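You operate a simulated robot arm through the tools that you are given. There is no shell and no other tool. Be economical: measure what you need, move in short steps, check, and stop when the job is done.

Carry out the task below with a simulated robot arm. There is one attempt and no reset: what you move stays moved.

TASK
Fetch the 25 mu grade tag from the top of the steel table and set it on top of the end plate.
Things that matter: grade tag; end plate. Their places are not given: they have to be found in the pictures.

Only the result counts: the job must be done as asked and must still hold three seconds after the hand-in. Knocking over, shifting, dropping, spilling or breaking anything else fails it.

THE ROBOT
A 7-joint arm with a two-finger parallel gripper, fixed in place. Base frame: the origin is at the foot of the arm, x ahead of it, y to its left, z up; the work surface is at about z = 0.85. Units: m, degrees, N and s.
With the tool pointing down near the work surface it reaches from about 0.3 to 0.7 m from the base axis. Its first joint turns from -66.0 to 66.0 degrees. Payload 1.57 kg.
Tool frame: the origin (TCP) lies between the finger pads and is the grasp point; the fingertips stand 0.03 m ahead of it; z points along the fingers, y is the line along which they close. The gripper opens to 0.11 m. The fingers are 0.024 m wide and 0.012 m thick; the gripper's body (0.048 by 0.112 m) begins 0.078 m behind the TCP.
Orientation is that of the tool frame in the base frame, as a unit quaternion [x, y, z, w]. With the fingers straight down and closing along the base's y, the tool's x points along the base's -x, its y along +y and its z along -z.

THE INTERFACE
- The arm moves only by the tool arm_command. Its argument "commands" is a list of rows, each an object (a shift or turn left out is 0, a gripper value left out holds the last) with "slide": the shift along the tool's x, y, z in m, a list of three; "rot": the turn, a rotation vector about the tool's x, y, z in degrees, a list of three; "gripper": the opening, from 0 (shut) to 1 (fully open). In form: [{"slide": [dx, dy, dz], "rot": [ax, ay, az], "gripper": gripper}, ...]. A call has 1 to 10 rows; each row shifts and turns the commanded pose from where the row before left it, along the tool's axes as they then stand. Rows are played at 5 a second. More than 0.05 m and 8.6 degrees between two rows, or a gripper value outside its range, and nothing of the call is played. Where a pose cannot be reached the arm comes as near as it can. A force on the tool above 40 N (or 10 N above the force at the start of the call, whichever is more), or a blocked arm, ends the call early, and 0.2 s more pass. Each finger travels about 0.108 m/s and halts on what it meets, pressing with about 40 N; the grip force reading is that of the motor and also rises with nothing between the fingers. The clock runs only during rows and for 0.2 s after the last one: add rows that do not move to give the fingers time. It gives the time, the measured TCP pose, the force on the tool (base axes), the opening and the grip force at its end, in the units of the frame above (readings bear some noise).
- Cameras (640 x 400 px; columns grow to the right, rows downward): "scene" is fixed at [0.1702, -0.3963, 1.4026]; the picture's right is [0.72, -0.69, 0.00], its down [-0.41, -0.43, -0.81] and it looks along [0.56, 0.58, -0.59] (base axes); focal length 324 px, centre (320, 200). "wrist" rides on the gripper at [-0.036, 0, -0.08] in the tool frame; the picture's right is [0.00, -1.00, 0.00], its down [0.97, 0.00, -0.24] and it looks along [0.24, 0.00, 0.97] (tool axes); focal length 218 px, centre (320, 200).
- capture(camera): a new picture of that camera. It takes no simulated time.
- point_at(camera, pixels): for up to 12 pixels [column, row] of the newest picture of that camera ("zoom" is the newest enlarged one), the place [x, y, z] in the base frame of the surface seen there, good to about 0.003 m. It takes no simulated time.
- zoom(camera, box): a new picture of the part [left, top, right, bottom] of that camera's present view, enlarged. It takes no simulated time.
- hand_in(): hands the job in; it is judged then, once.

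Work in short steps. Measure before you move; look again where a grasp or a placing could have gone wrong, and mend it. You have 60 turns and 30 pictures in all, those below and enlarged ones among them. Open the gripper and draw the arm clear of the work before you hand the job in, unless the task says otherwise; then end with one line.

The tools are called after "Request:" as a command line: name --argument value ..., lists and objects as JSON in quotes. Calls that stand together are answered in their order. arm_command: Moves the arm, as the interface text tells. Its arguments: {"type":"object","properties":{"commands":{"type":"array"}},"required":["commands"]} The other tools are called the same way: capture (camera) takes a picture; point_at (camera, pixels) gives the place of the surface under pixels of a picture; zoom (camera, box) takes an enlarged picture of a part of a camera's view; hand_in () hands the job in.

At the start:

```text
time: 0.0
tcp_pos: [0.4202, -0.0647, 1.0709]
tool_rot: [0.0, 1.0, 0.0, 0.0]
contact_force: [-0.2, 0.7, -0.1]
finger_gap: 0.1102
gripper_force: 0.0
```

scene: 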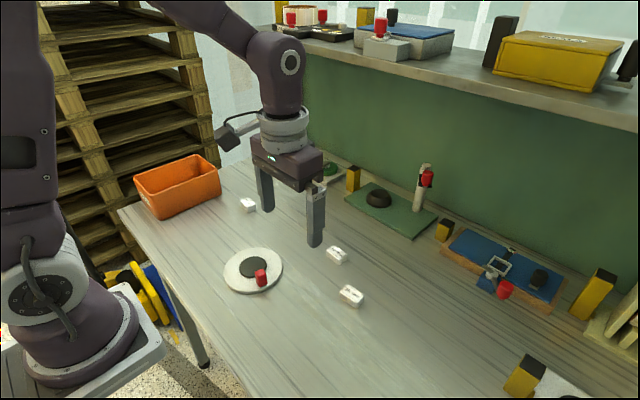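
wrist: 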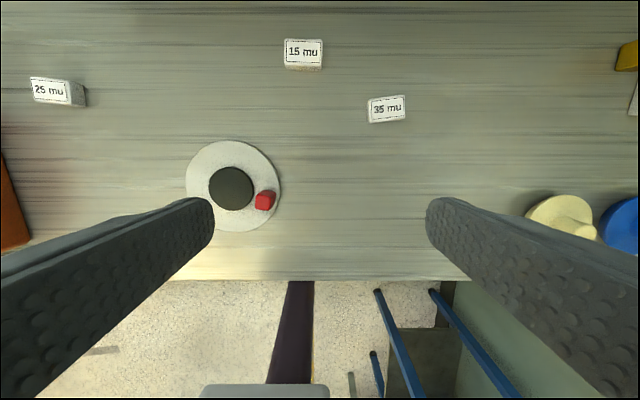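

The wrist picture shows the 25 mu tag at (57,91), which is the tag near the orange bin in the scene picture at (248,205). Next I'll zoom in on the scene to identify the end plate.

Request:
zoom --camera "scene" --box '[200, 150, 400, 320]'

Request:
zoom --camera "scene" --box '[310, 140, 640, 400]'

Request:
point_at --camera "wrist" --pixels '[[33, 80], [70, 84], [67, 103], [34, 97], [50, 91], [80, 95], [232, 188], [205, 165], [265, 200], [230, 150], [230, 222], [120, 150]]'

Request:
point_at --camera "scene" --pixels '[[248, 203], [253, 267], [240, 285], [380, 198], [355, 205], [400, 222], [490, 250], [497, 265], [333, 168], [535, 280], [425, 180], [548, 385]]'

```text
2.35 times, centred on (300, 235) of scene
```

zoom: 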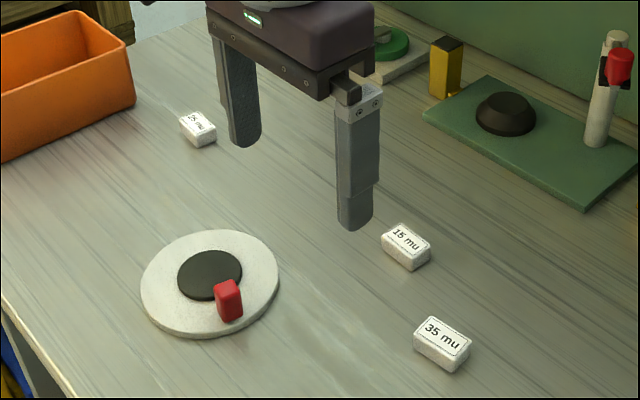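

```text
1.54 times, centred on (475, 270) of scene
```

zoom: 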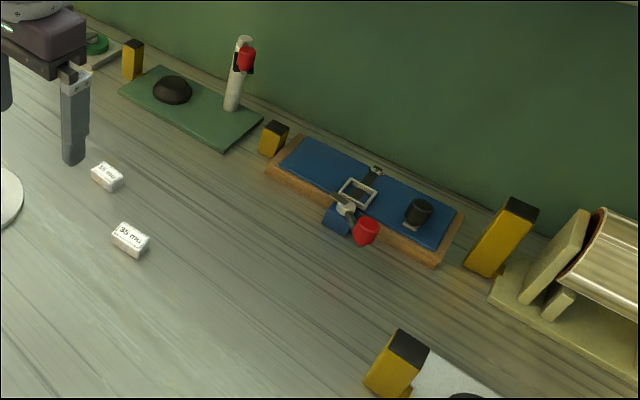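

```text
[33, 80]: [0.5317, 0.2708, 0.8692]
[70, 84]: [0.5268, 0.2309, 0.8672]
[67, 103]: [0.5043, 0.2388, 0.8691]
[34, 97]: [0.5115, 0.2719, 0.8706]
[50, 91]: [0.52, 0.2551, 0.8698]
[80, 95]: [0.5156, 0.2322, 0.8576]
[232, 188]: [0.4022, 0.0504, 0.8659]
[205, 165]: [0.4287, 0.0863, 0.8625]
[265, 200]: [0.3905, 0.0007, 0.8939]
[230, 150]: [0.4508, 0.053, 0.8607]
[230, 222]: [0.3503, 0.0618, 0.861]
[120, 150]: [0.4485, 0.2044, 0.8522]
```

```text
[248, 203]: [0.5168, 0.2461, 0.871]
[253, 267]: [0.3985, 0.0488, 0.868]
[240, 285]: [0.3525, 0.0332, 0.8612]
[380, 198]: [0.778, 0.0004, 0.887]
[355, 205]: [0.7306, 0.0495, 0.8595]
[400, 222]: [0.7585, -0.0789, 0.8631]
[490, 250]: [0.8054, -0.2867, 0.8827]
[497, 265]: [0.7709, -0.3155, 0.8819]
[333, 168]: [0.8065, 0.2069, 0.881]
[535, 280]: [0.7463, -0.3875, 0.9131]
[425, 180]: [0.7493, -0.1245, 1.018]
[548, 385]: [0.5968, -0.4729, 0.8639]
```

The 25 mu tag is at about (0.518, 0.252, 0.870). The end plate could be the round disc, or something at the lower right that the scene camera cuts off. I'll move the wrist camera up and to the right to look.

Request:
arm_command --commands '[{"slide": [0, -0.045, -0.02]}, {"slide": [0, -0.045, -0.02]}, {"slide": [0, -0.045, -0.02]}, {"slide": [0, -0.045, 0]}, {"slide": [0, -0.045, 0]}, {"slide": [0, 0, 0]}]'

Request:
capture --camera "wrist"

Request:
capture --camera "scene"

```text
time: 1.4
tcp_pos: [0.4205, -0.2865, 1.1303]
tool_rot: [0.0, 1.0, 0.0, 0.0]
contact_force: [-0.2, 0.8, -0.2]
finger_gap: 0.1097
gripper_force: 0.1
```

```text
25 pictures are left
```

wrist: 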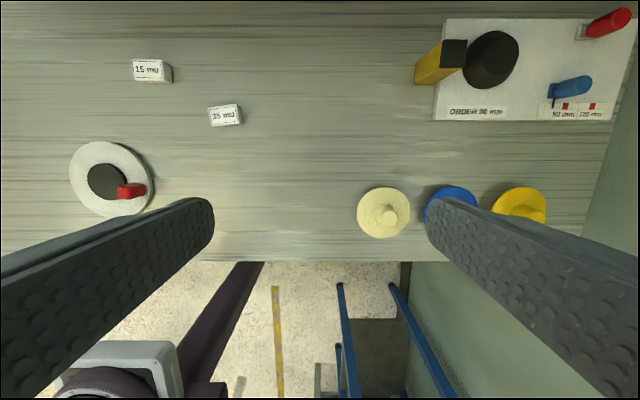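

```text
24 pictures are left
```

scene: 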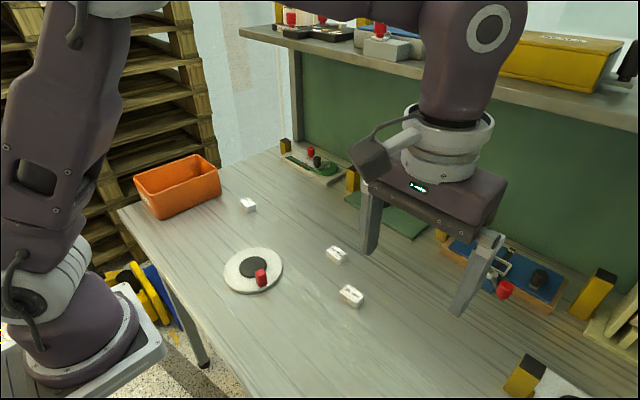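

A board reading "ORDER 90 mm" and three flanged objects have come into view. I'll zoom in on them.

Request:
zoom --camera "wrist" --box '[340, 0, 640, 240]'

Request:
zoom --camera "wrist" --box '[40, 120, 180, 230]'

Request:
point_at --camera "wrist" --pixels '[[375, 210], [390, 214], [365, 230], [490, 60], [470, 90], [580, 60], [520, 200], [130, 190], [450, 200], [590, 105]]'

```text
1.67 times, centred on (490, 120) of wrist
```

zoom: 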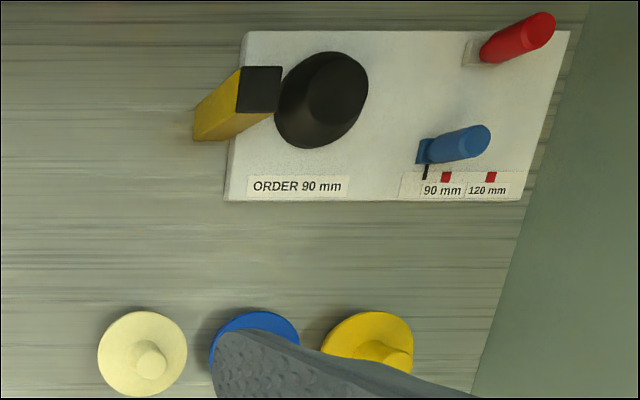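

```text
3.64 times, centred on (110, 175) of wrist
```

zoom: 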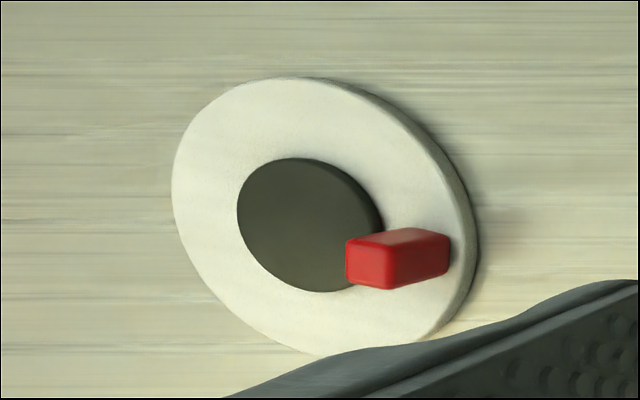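

```text
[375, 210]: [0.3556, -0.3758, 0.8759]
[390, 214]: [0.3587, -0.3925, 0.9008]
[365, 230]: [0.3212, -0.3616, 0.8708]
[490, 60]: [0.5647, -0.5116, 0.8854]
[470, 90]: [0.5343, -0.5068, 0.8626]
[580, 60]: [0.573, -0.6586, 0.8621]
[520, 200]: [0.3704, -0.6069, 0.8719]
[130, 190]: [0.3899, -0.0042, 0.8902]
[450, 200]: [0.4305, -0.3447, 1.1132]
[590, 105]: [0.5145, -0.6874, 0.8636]
```

The round disc at (0.40, 0.05) is the likely candidate, but I want to rule out the other stations. I'll tilt the wrist camera forward to see the silver cylinder fixture and the back row.

Request:
arm_command --commands '[{"rot": [0, -8, 0]}, {"rot": [0, -8, 0]}, {"rot": [0, -8, 0]}, {"rot": [0, -8, 0]}, {"rot": [0, -8, 0]}, {"rot": [0, -8, 0]}, {}]'

Request:
capture --camera "wrist"

```text
time: 3.0
tcp_pos: [0.422, -0.2886, 1.1323]
tool_rot: [0.0, 0.914, 0.001, 0.407]
contact_force: [0.6, 0.5, -0.4]
finger_gap: 0.1101
gripper_force: 0.1
```

```text
21 pictures are left
```

wrist: 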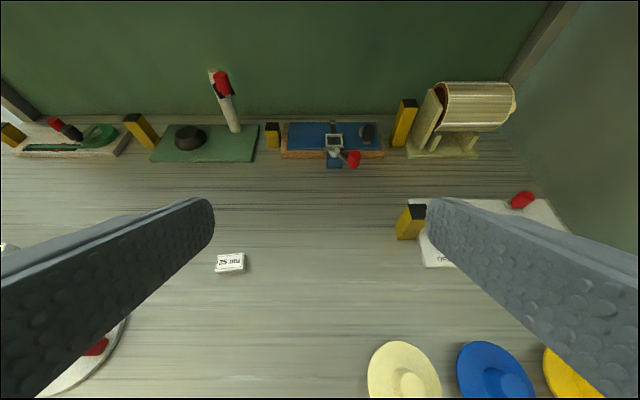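

Request:
zoom --camera "wrist" --box '[380, 60, 540, 170]'

Request:
zoom --camera "wrist" --box '[0, 60, 400, 190]'

Request:
zoom --camera "scene" --box '[240, 0, 640, 110]'

```text
3.64 times, centred on (460, 115) of wrist
```

zoom: 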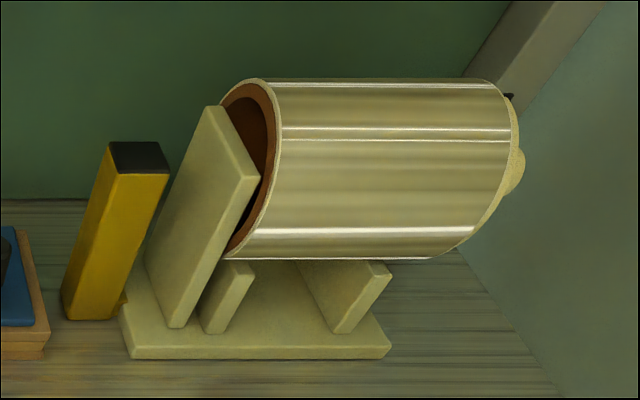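

```text
1.60 times, centred on (200, 125) of wrist
```

zoom: 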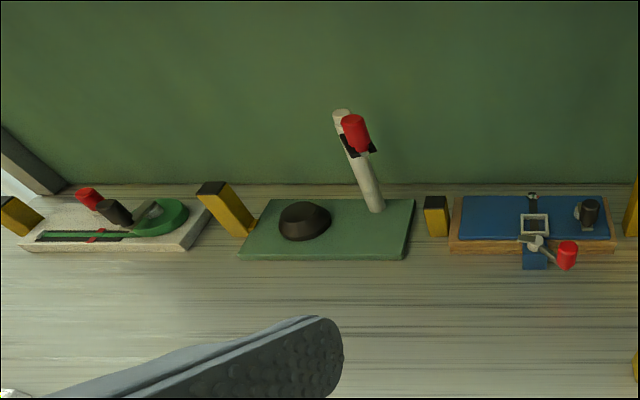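

```text
1.60 times, centred on (440, 55) of scene
```

zoom: 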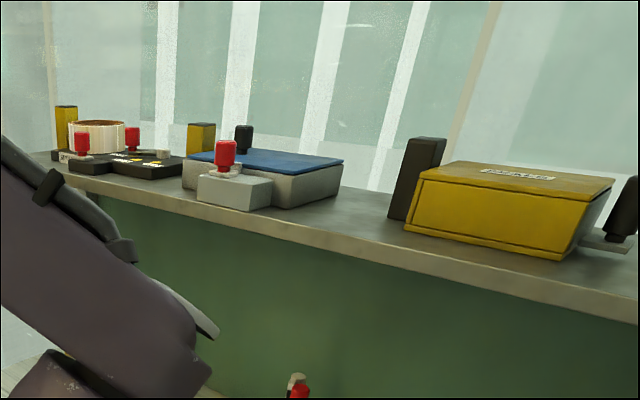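

The back fixtures are out of reach and none of them is a plain plate lying flat. I'll return to vertical and move over the disc at (0.40, 0.05) for a closer look.

Request:
arm_command --commands '[{"rot": [0, 8, 0]}, {"rot": [0, 8, 0]}, {"rot": [0, 8, 0]}, {"rot": [0, 8, 0]}, {"rot": [0, 8, 0]}, {"rot": [0, 8, 0]}, {"slide": [0, 0.05, 0]}, {"slide": [0, 0.05, 0]}, {"slide": [0, 0.05, 0]}, {"slide": [0, 0.05, 0]}]'

Request:
arm_command --commands '[{"slide": [0, 0.05, 0.03]}, {"slide": [0, 0.05, 0.03]}, {"slide": [0, 0.04, 0.03]}, {}]'

Request:
capture --camera "wrist"

```text
time: 5.2
tcp_pos: [0.4208, -0.0876, 1.133]
tool_rot: [0.001, 1.0, 0.0, 0.0]
contact_force: [0.6, -0.1, -0.2]
finger_gap: 0.1099
gripper_force: 0.0
```

```text
refused: row 1 steps farther than a row can; nothing moved
```

```text
17 pictures are left
```

wrist: 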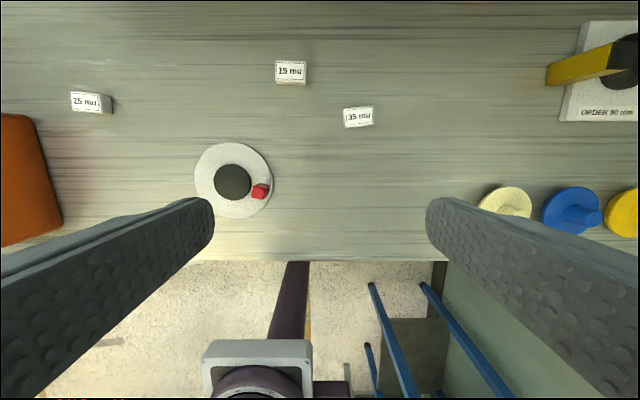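

The step was too long and was refused, so I'll use smaller steps to get over the disc and lower.

Request:
arm_command --commands '[{"slide": [0, 0.04, 0.02]}, {"slide": [0, 0.04, 0.02]}, {"slide": [0, 0.04, 0.02]}, {"slide": [0, 0.015, 0.03]}, {}]'

Request:
capture --camera "wrist"

Request:
zoom --camera "wrist" --box '[220, 100, 420, 240]'

```text
time: 6.4
tcp_pos: [0.421, 0.048, 1.038]
tool_rot: [0.0, 1.0, 0.0, 0.0]
contact_force: [0.7, 0.2, 0.1]
finger_gap: 0.1099
gripper_force: 0.0
```

```text
16 pictures are left
```

wrist: 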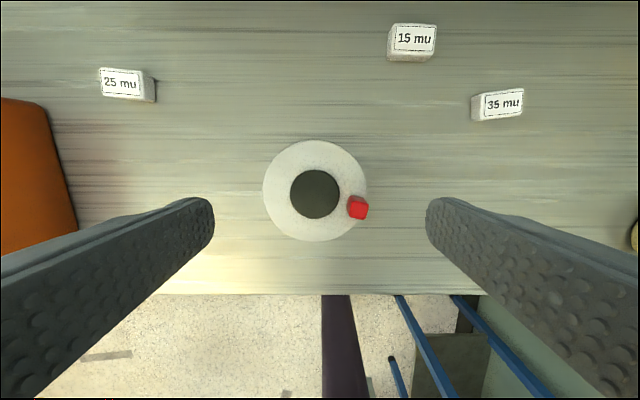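

```text
2.86 times, centred on (320, 170) of wrist
```

zoom: 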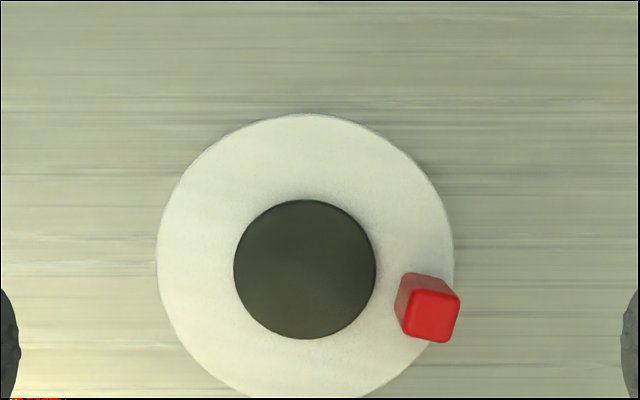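

Now I'll measure the disc's surfaces and the tag.

Request:
point_at --camera "zoom" --pixels '[[305, 270], [305, 215], [305, 325], [250, 270], [360, 270], [170, 270], [430, 240], [305, 130], [305, 180], [200, 270], [305, 380], [430, 315]]'

Request:
point_at --camera "wrist" --pixels '[[102, 69], [140, 73], [140, 97], [102, 92], [121, 83], [148, 88], [30, 130], [70, 160], [10, 105], [40, 110]]'

```text
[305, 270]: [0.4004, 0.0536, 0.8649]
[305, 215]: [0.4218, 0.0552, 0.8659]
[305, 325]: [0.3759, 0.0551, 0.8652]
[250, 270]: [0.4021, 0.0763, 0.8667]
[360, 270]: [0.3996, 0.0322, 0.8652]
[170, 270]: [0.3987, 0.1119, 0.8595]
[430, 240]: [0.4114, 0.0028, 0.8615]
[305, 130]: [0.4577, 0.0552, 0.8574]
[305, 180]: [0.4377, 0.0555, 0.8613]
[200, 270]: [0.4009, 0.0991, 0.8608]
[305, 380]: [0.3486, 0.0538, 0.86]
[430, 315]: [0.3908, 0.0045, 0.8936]
```

```text
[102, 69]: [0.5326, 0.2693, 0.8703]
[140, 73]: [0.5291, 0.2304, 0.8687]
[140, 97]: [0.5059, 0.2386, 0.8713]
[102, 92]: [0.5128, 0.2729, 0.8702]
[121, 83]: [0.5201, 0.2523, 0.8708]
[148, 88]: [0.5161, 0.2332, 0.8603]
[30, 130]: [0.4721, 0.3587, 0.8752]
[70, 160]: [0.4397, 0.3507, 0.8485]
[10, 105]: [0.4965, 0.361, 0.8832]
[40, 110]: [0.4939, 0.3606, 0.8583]
```

The disc is centred at (0.400, 0.054), with its white ring at z=0.860 and a central boss at z=0.866. The red block is at (0.39, 0.005). The tag is centred at (0.519, 0.2525), top at 0.870, about 38 × 23 mm and turned about 9°. I'll move above it with the fingers in line with its long axis.

Request:
arm_command --commands '[{"slide": [-0.0163, 0.0341, 0]}, {"slide": [-0.0163, 0.0341, 0]}, {"slide": [-0.0163, 0.0341, 0]}, {"slide": [-0.0163, 0.0341, 0]}, {"slide": [-0.0163, 0.0341, 0]}, {"slide": [-0.0165, 0.034, 0], "gripper": 0.75}, {"rot": [0, 0, 8.5]}, {"slide": [0, 0, 0.04]}, {"slide": [0, 0, 0.03]}, {}]'

Request:
capture --camera "wrist"

```text
time: 8.6
tcp_pos: [0.5187, 0.2477, 0.9704]
tool_rot: [0.075, 0.997, 0.0, 0.0]
contact_force: [0.1, -0.6, 0.3]
finger_gap: 0.0824
gripper_force: 0.0
```

```text
14 pictures are left
```

wrist: 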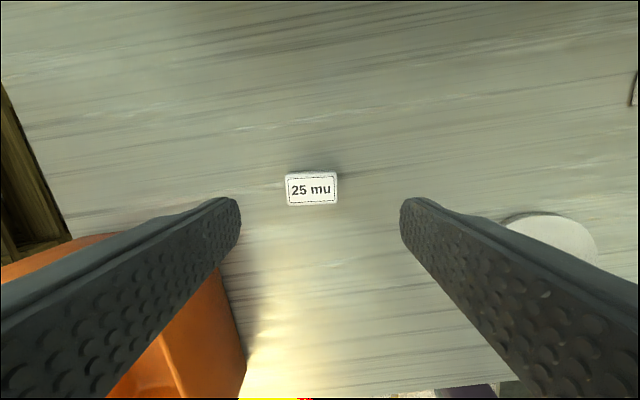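

The tag sits between the fingers at (311,188), with a small tilt left. I'll measure its corners.

Request:
point_at --camera "wrist" --pixels '[[288, 176], [336, 174], [336, 201], [289, 205], [312, 188], [225, 270], [205, 240]]'

```text
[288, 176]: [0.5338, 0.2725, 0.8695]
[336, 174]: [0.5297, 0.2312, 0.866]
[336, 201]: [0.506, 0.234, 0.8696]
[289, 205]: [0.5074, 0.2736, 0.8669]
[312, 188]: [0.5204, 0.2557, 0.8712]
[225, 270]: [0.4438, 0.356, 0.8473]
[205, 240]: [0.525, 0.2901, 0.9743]
```

The tag is centred at (0.519, 0.253) and turned about 4.5°. I'll correct the rotation and y, then descend to TCP z≈0.884.

Request:
arm_command --commands '[{"rot": [0, 0, -4], "slide": [0, 0.005, 0]}, {"slide": [0, 0, 0.03]}, {"slide": [0, 0, 0.03]}, {"slide": [0, 0, 0.015]}, {"slide": [0, 0, 0.01]}, {}]'

Request:
capture --camera "wrist"

```text
time: 10.0
tcp_pos: [0.5184, 0.254, 0.8851]
tool_rot: [0.039, 0.999, 0.0, -0.001]
contact_force: [-1.4, -0.6, -0.1]
finger_gap: 0.0826
gripper_force: 0.1
```

```text
13 pictures are left
```

wrist: 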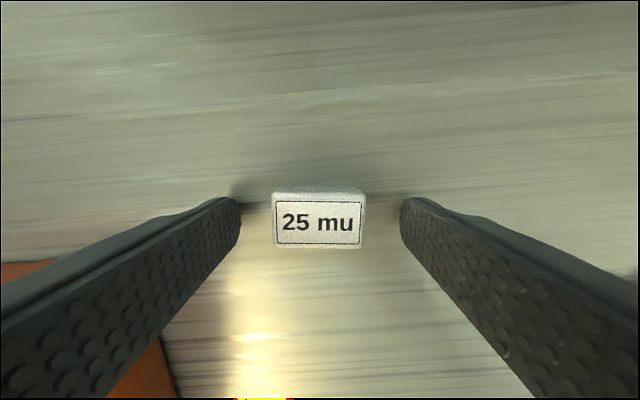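

The tag is centred between the fingers. I'll close, wait, and lift.

Request:
arm_command --commands '[{"gripper": 0}, {}, {}, {}]'

Request:
arm_command --commands '[{"slide": [0, 0, -0.03]}, {"slide": [0, 0, -0.04]}, {"slide": [0, 0, -0.03]}, {}]'

Request:
capture --camera "wrist"

```text
time: 11.0
tcp_pos: [0.5181, 0.2552, 0.8859]
tool_rot: [0.039, 0.999, 0.0, 0.0]
contact_force: [0.4, 0.3, 0.0]
finger_gap: 0.0425
gripper_force: 39.7
```

```text
time: 12.0
tcp_pos: [0.5179, 0.2524, 0.9852]
tool_rot: [0.039, 0.999, 0.001, 0.0]
contact_force: [-0.2, 0.2, 0.1]
finger_gap: 0.0001
gripper_force: 21.5
```

```text
12 pictures are left
```

wrist: 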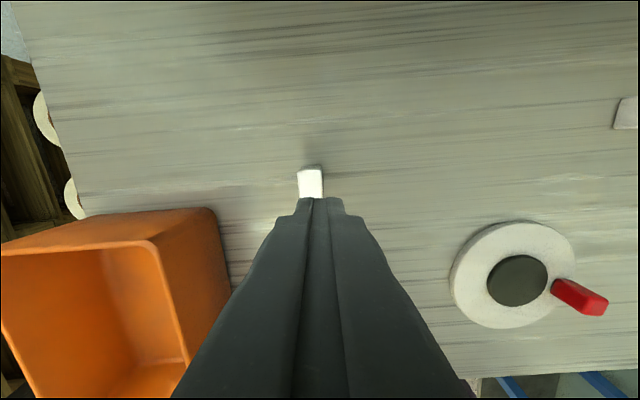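

The grip slipped: the gap is 0 and the tag is still on the table at (312,182). I'll open and look.

Request:
arm_command --commands '[{"gripper": 0.75}, {}, {}]'

Request:
capture --camera "wrist"

Request:
zoom --camera "wrist" --box '[250, 130, 390, 230]'

```text
time: 12.8
tcp_pos: [0.5182, 0.2521, 0.9843]
tool_rot: [0.04, 0.999, 0.0, 0.0]
contact_force: [0.2, -0.4, 0.6]
finger_gap: 0.0823
gripper_force: 0.1
```

```text
11 pictures are left
```

wrist: 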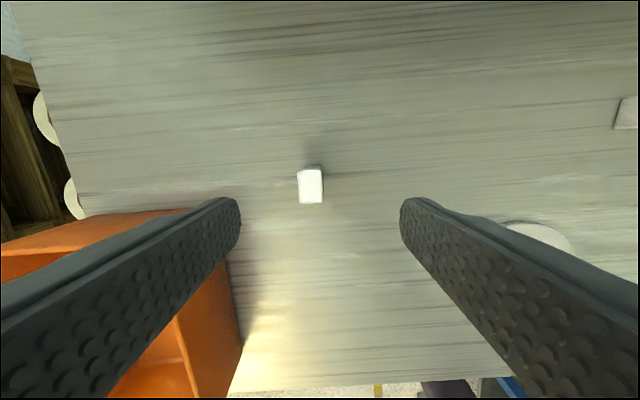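

```text
4.00 times, centred on (320, 180) of wrist
```

zoom: 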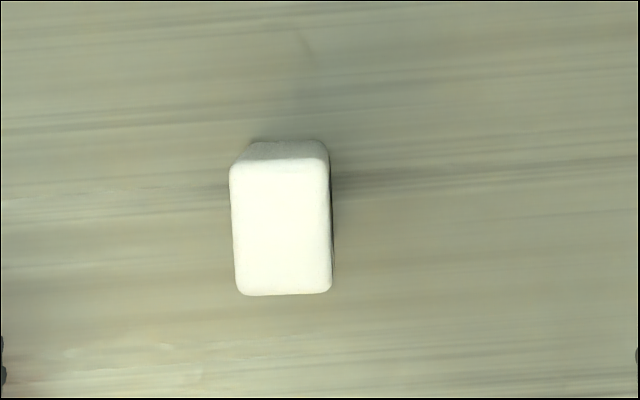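

The tag has tipped onto another face. I'll measure it.

Request:
point_at --camera "zoom" --pixels '[[280, 230], [240, 175], [320, 170], [325, 280], [245, 285], [285, 165], [290, 150], [331, 230]]'

Request:
zoom --camera "scene" --box '[210, 180, 290, 230]'

```text
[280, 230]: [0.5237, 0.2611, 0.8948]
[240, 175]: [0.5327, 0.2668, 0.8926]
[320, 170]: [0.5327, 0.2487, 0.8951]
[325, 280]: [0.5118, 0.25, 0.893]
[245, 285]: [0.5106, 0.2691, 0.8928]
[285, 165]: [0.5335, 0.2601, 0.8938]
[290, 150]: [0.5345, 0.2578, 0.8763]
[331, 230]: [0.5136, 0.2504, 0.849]
```

```text
8.00 times, centred on (250, 205) of scene
```

zoom: 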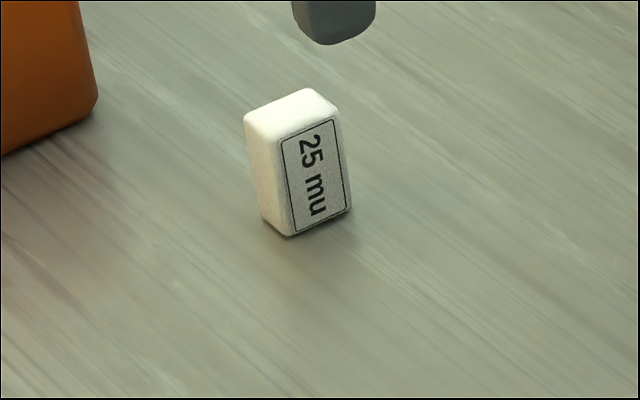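

The tag now stands on its end, top at 0.894, centred near (0.522, 0.259), with its label facing -y. I'll turn the tool +90° and grip the 26 mm sides deeply. At the plate I'll tilt it so it lies down label up. First, rotate while holding position above it.

Request:
arm_command --commands '[{"slide": [-0.0035, 0.0065, 0], "gripper": 0.65}, {"rot": [0, 0, 8.5]}, {"rot": [0, 0, 8.5]}, {"rot": [0, 0, 8.5]}, {"rot": [0, 0, 8.5]}, {"rot": [0, 0, 8.5]}, {"rot": [0, 0, 8.5]}, {"rot": [0, 0, 8.5]}, {"rot": [0, 0, 8.5]}, {"rot": [0, 0, 8.5]}]'

Request:
arm_command --commands '[{"rot": [0, 0, 8.5]}, {"rot": [0, 0, 5]}, {}]'

Request:
capture --camera "wrist"

Request:
point_at --camera "scene" --pixels '[[217, 158], [219, 178], [181, 188], [150, 180]]'

```text
time: 15.0
tcp_pos: [0.5223, 0.2626, 0.9855]
tool_rot: [0.651, 0.759, 0.0, 0.0]
contact_force: [0.2, 0.4, 0.0]
finger_gap: 0.0717
gripper_force: 0.1
```

```text
time: 15.8
tcp_pos: [0.5231, 0.2617, 0.9864]
tool_rot: [0.735, 0.678, 0.0, 0.0]
contact_force: [0.2, 0.4, 0.4]
finger_gap: 0.0715
gripper_force: 0.0
```

```text
8 pictures are left
```

wrist: 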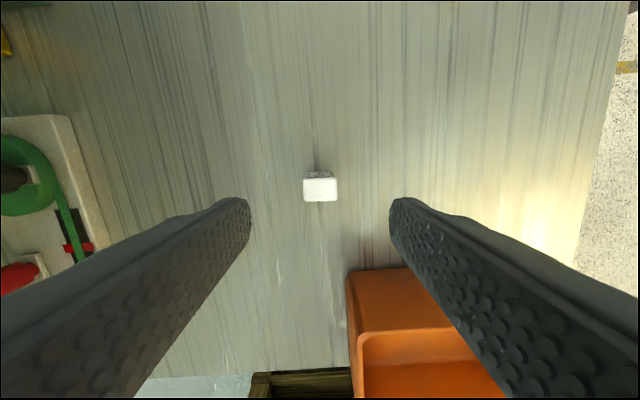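

```text
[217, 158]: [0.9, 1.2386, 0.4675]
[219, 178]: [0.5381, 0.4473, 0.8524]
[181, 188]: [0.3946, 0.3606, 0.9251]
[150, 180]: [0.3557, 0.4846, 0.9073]
```

The tag's top face is at (320,187) with its sides square to the fingers, and the bin wall is clear. I'll check its centre precisely.

Request:
point_at --camera "wrist" --pixels '[[306, 188], [334, 188], [320, 181], [320, 198], [320, 189]]'

```text
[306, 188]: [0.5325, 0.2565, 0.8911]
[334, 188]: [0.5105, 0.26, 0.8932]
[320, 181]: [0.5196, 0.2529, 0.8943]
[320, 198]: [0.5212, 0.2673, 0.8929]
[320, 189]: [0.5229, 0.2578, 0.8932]
```

The centre is (0.522, 0.259). I'll shift slightly, descend to TCP z≈0.889, and close.

Request:
arm_command --commands '[{"slide": [-0.002, -0.001, 0]}, {"slide": [0, 0, 0.03]}, {"slide": [0, 0, 0.03]}, {"slide": [0, 0, 0.02]}, {"slide": [0, 0, 0.017]}, {}, {"gripper": 0}, {}, {}, {}]'

Request:
arm_command --commands '[{"slide": [0, 0, -0.01]}, {"slide": [0, 0, -0.01]}, {}]'

```text
time: 18.0
tcp_pos: [0.5227, 0.2607, 0.8902]
tool_rot: [0.734, 0.679, 0.0, 0.001]
contact_force: [-0.6, 1.2, 0.0]
finger_gap: 0.0269
gripper_force: 37.8
```

```text
time: 18.8
tcp_pos: [0.5222, 0.2609, 0.9089]
tool_rot: [0.735, 0.678, 0.0, 0.001]
contact_force: [-0.3, -0.2, 0.2]
finger_gap: 0.0267
gripper_force: 37.9
```

The grip holds (gap 0.0267). I'll lift and carry the tag over the disc.

Request:
arm_command --commands '[{"slide": [0, 0, -0.04]}, {"slide": [0, 0, -0.04]}, {"slide": [-0.0333, -0.0178, 0]}, {"slide": [-0.0333, -0.0178, 0]}, {"slide": [-0.0333, -0.0178, 0]}, {"slide": [-0.0333, -0.0178, 0]}, {"slide": [-0.0333, -0.0178, 0]}, {"slide": [-0.0333, -0.0178, 0]}, {}]'

Request:
arm_command --commands '[{"rot": [0, -8, 0]}, {"rot": [0, -8, 0]}, {"rot": [0, -8, 0]}, {"rot": [0, -8, 0]}, {"rot": [0, -8, 0]}, {"rot": [0, -8, 0]}, {"rot": [0, -4, 0]}, {}, {}]'

Request:
capture --camera "scene"

```text
time: 20.8
tcp_pos: [0.3984, 0.0721, 0.9862]
tool_rot: [0.734, 0.679, 0.0, 0.0]
contact_force: [-0.6, 0.3, -0.5]
finger_gap: 0.0267
gripper_force: 36.9
```

```text
time: 22.8
tcp_pos: [0.3995, 0.0696, 0.9878]
tool_rot: [0.66, 0.61, -0.322, 0.298]
contact_force: [0.0, 0.2, -0.6]
finger_gap: 0.0267
gripper_force: 37.5
```

```text
7 pictures are left
```

scene: 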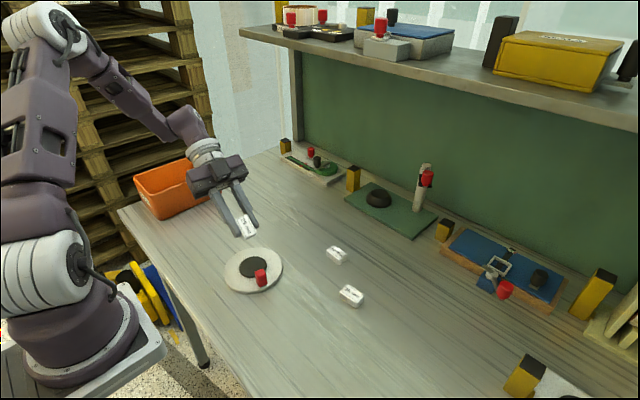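

The tilt is good and the label faces up in the scene picture at (246,226). I'll add 6° of tilt and descend to about 4 mm above the boss.

Request:
arm_command --commands '[{"rot": [0, -6, 0]}, {}, {"slide": [0.0175, 0, 0.0135]}, {"slide": [0.0175, 0, 0.0135]}, {"slide": [0.0175, 0, 0.0135]}, {"slide": [0.0175, 0, 0.0134]}, {}, {}]'

Request:
zoom --camera "scene" --box '[170, 140, 310, 310]'

Request:
zoom --camera "wrist" --box '[200, 80, 440, 260]'

```text
time: 24.6
tcp_pos: [0.4013, 0.0603, 0.9017]
tool_rot: [0.641, 0.593, -0.357, 0.331]
contact_force: [-0.2, 0.4, 0.2]
finger_gap: 0.0271
gripper_force: 37.0
```

```text
2.35 times, centred on (240, 225) of scene
```

zoom: 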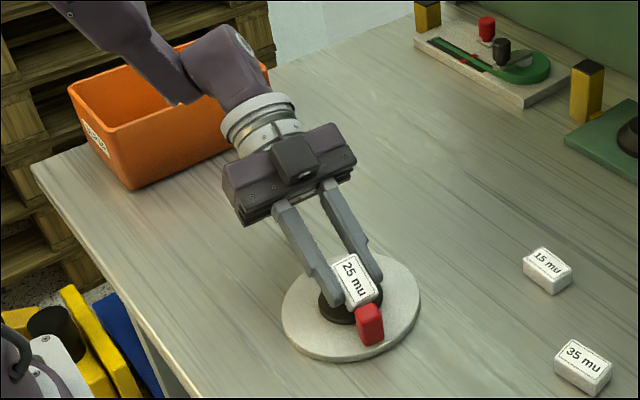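

```text
2.22 times, centred on (320, 170) of wrist
```

zoom: 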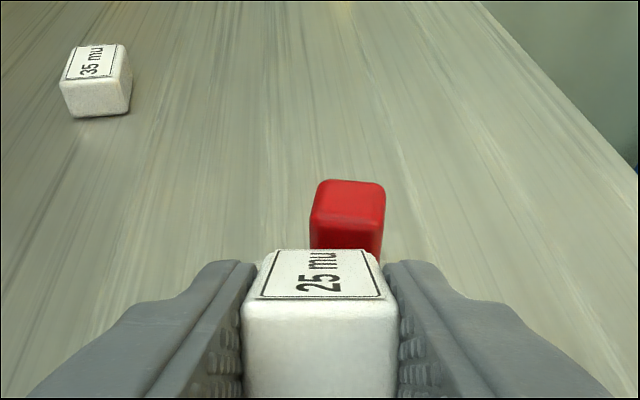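

The arm is clear of the bin and the red block. I'll lower the last ~6 mm gently and watch the force.

Request:
arm_command --commands '[{"slide": [0.003, 0, 0]}, {"slide": [0.003, 0, 0]}, {"slide": [0.001, 0, 0]}, {}, {}]'

```text
time: 25.8
tcp_pos: [0.399, 0.0634, 0.8954]
tool_rot: [0.643, 0.594, -0.356, 0.328]
contact_force: [1.6, 0.0, 6.1]
finger_gap: 0.0268
gripper_force: 37.5
```

Contact is made (6 N up). I'll open slightly so the tag lies down between the fingers.

Request:
arm_command --commands '[{"gripper": 0.25}, {"gripper": 0.27}, {"gripper": 0.3}, {"gripper": 0.36}, {}, {}]'

Request:
zoom --camera "scene" --box '[200, 200, 310, 310]'

Request:
capture --camera "wrist"

```text
time: 27.2
tcp_pos: [0.3997, 0.064, 0.8951]
tool_rot: [0.642, 0.594, -0.356, 0.329]
contact_force: [0.5, 0.4, 0.6]
finger_gap: 0.0398
gripper_force: 0.0
```

```text
3.64 times, centred on (255, 255) of scene
```

zoom: 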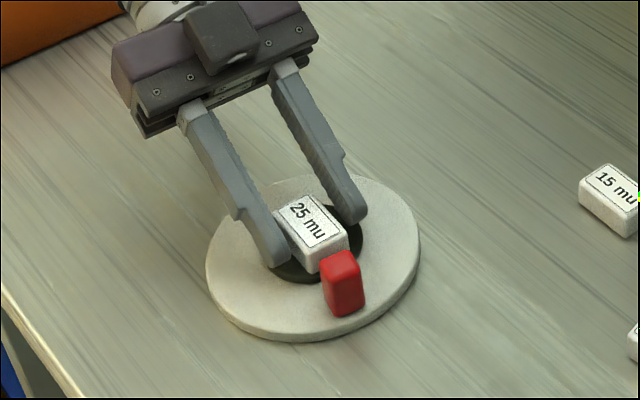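

```text
3 pictures are left
```

wrist: 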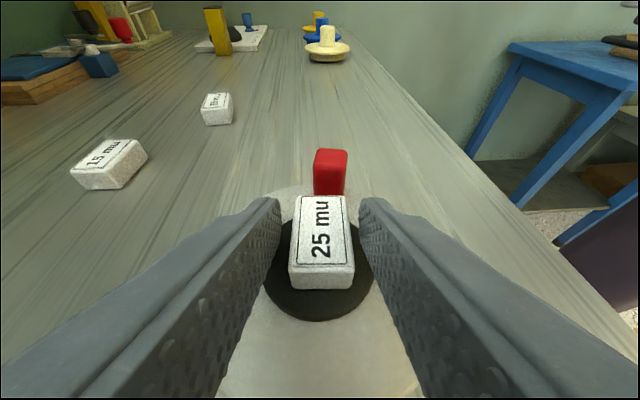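

The tag lies flat, label up, on the boss. I'll open a little more, back out along the tool axis, and raise clear.

Request:
arm_command --commands '[{"gripper": 0.5}, {}, {"slide": [-0.005, 0, -0.02]}, {"slide": [-0.01, 0, -0.03]}, {"slide": [-0.03, 0, -0.03]}, {"slide": [-0.035, 0, -0.03]}, {"slide": [-0.04, 0, -0.02]}, {}, {}]'

Request:
zoom --camera "scene" --box '[200, 200, 310, 310]'

Request:
point_at --camera "zoom" --pixels '[[313, 225], [285, 205], [340, 240], [310, 260], [315, 195]]'

```text
time: 29.2
tcp_pos: [0.4025, 0.1095, 1.0649]
tool_rot: [0.642, 0.594, -0.356, 0.329]
contact_force: [0.4, 0.3, 0.3]
finger_gap: 0.0551
gripper_force: 0.0
```

```text
3.64 times, centred on (255, 255) of scene
```

zoom: 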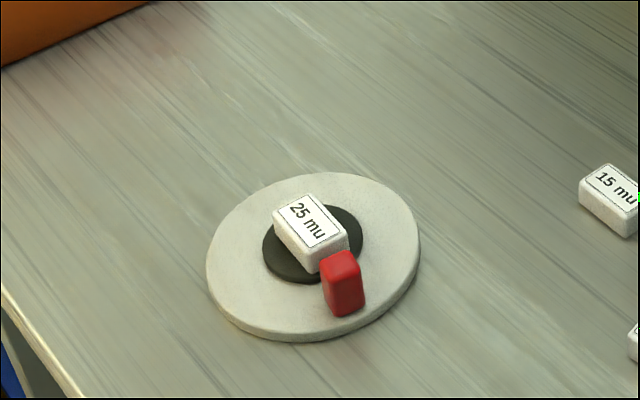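

```text
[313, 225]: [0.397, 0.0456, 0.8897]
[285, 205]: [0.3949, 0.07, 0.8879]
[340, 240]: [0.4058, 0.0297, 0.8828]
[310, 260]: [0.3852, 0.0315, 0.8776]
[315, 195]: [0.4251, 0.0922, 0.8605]
```

The tag rests flat on the disc, with its top at about 0.888. The arm is clear and nothing else has moved, so I'm handing in.

Request:
hand_in

```text
The job is handed in.
```

I set the 25 mu grade tag flat and label up on the raised centre of the round white disc, and handed the job in. Nothing labelled the end plate, so choosing the disc was my judgement. My first grip slipped and stood the tag on its end on the table before I picked it up again.
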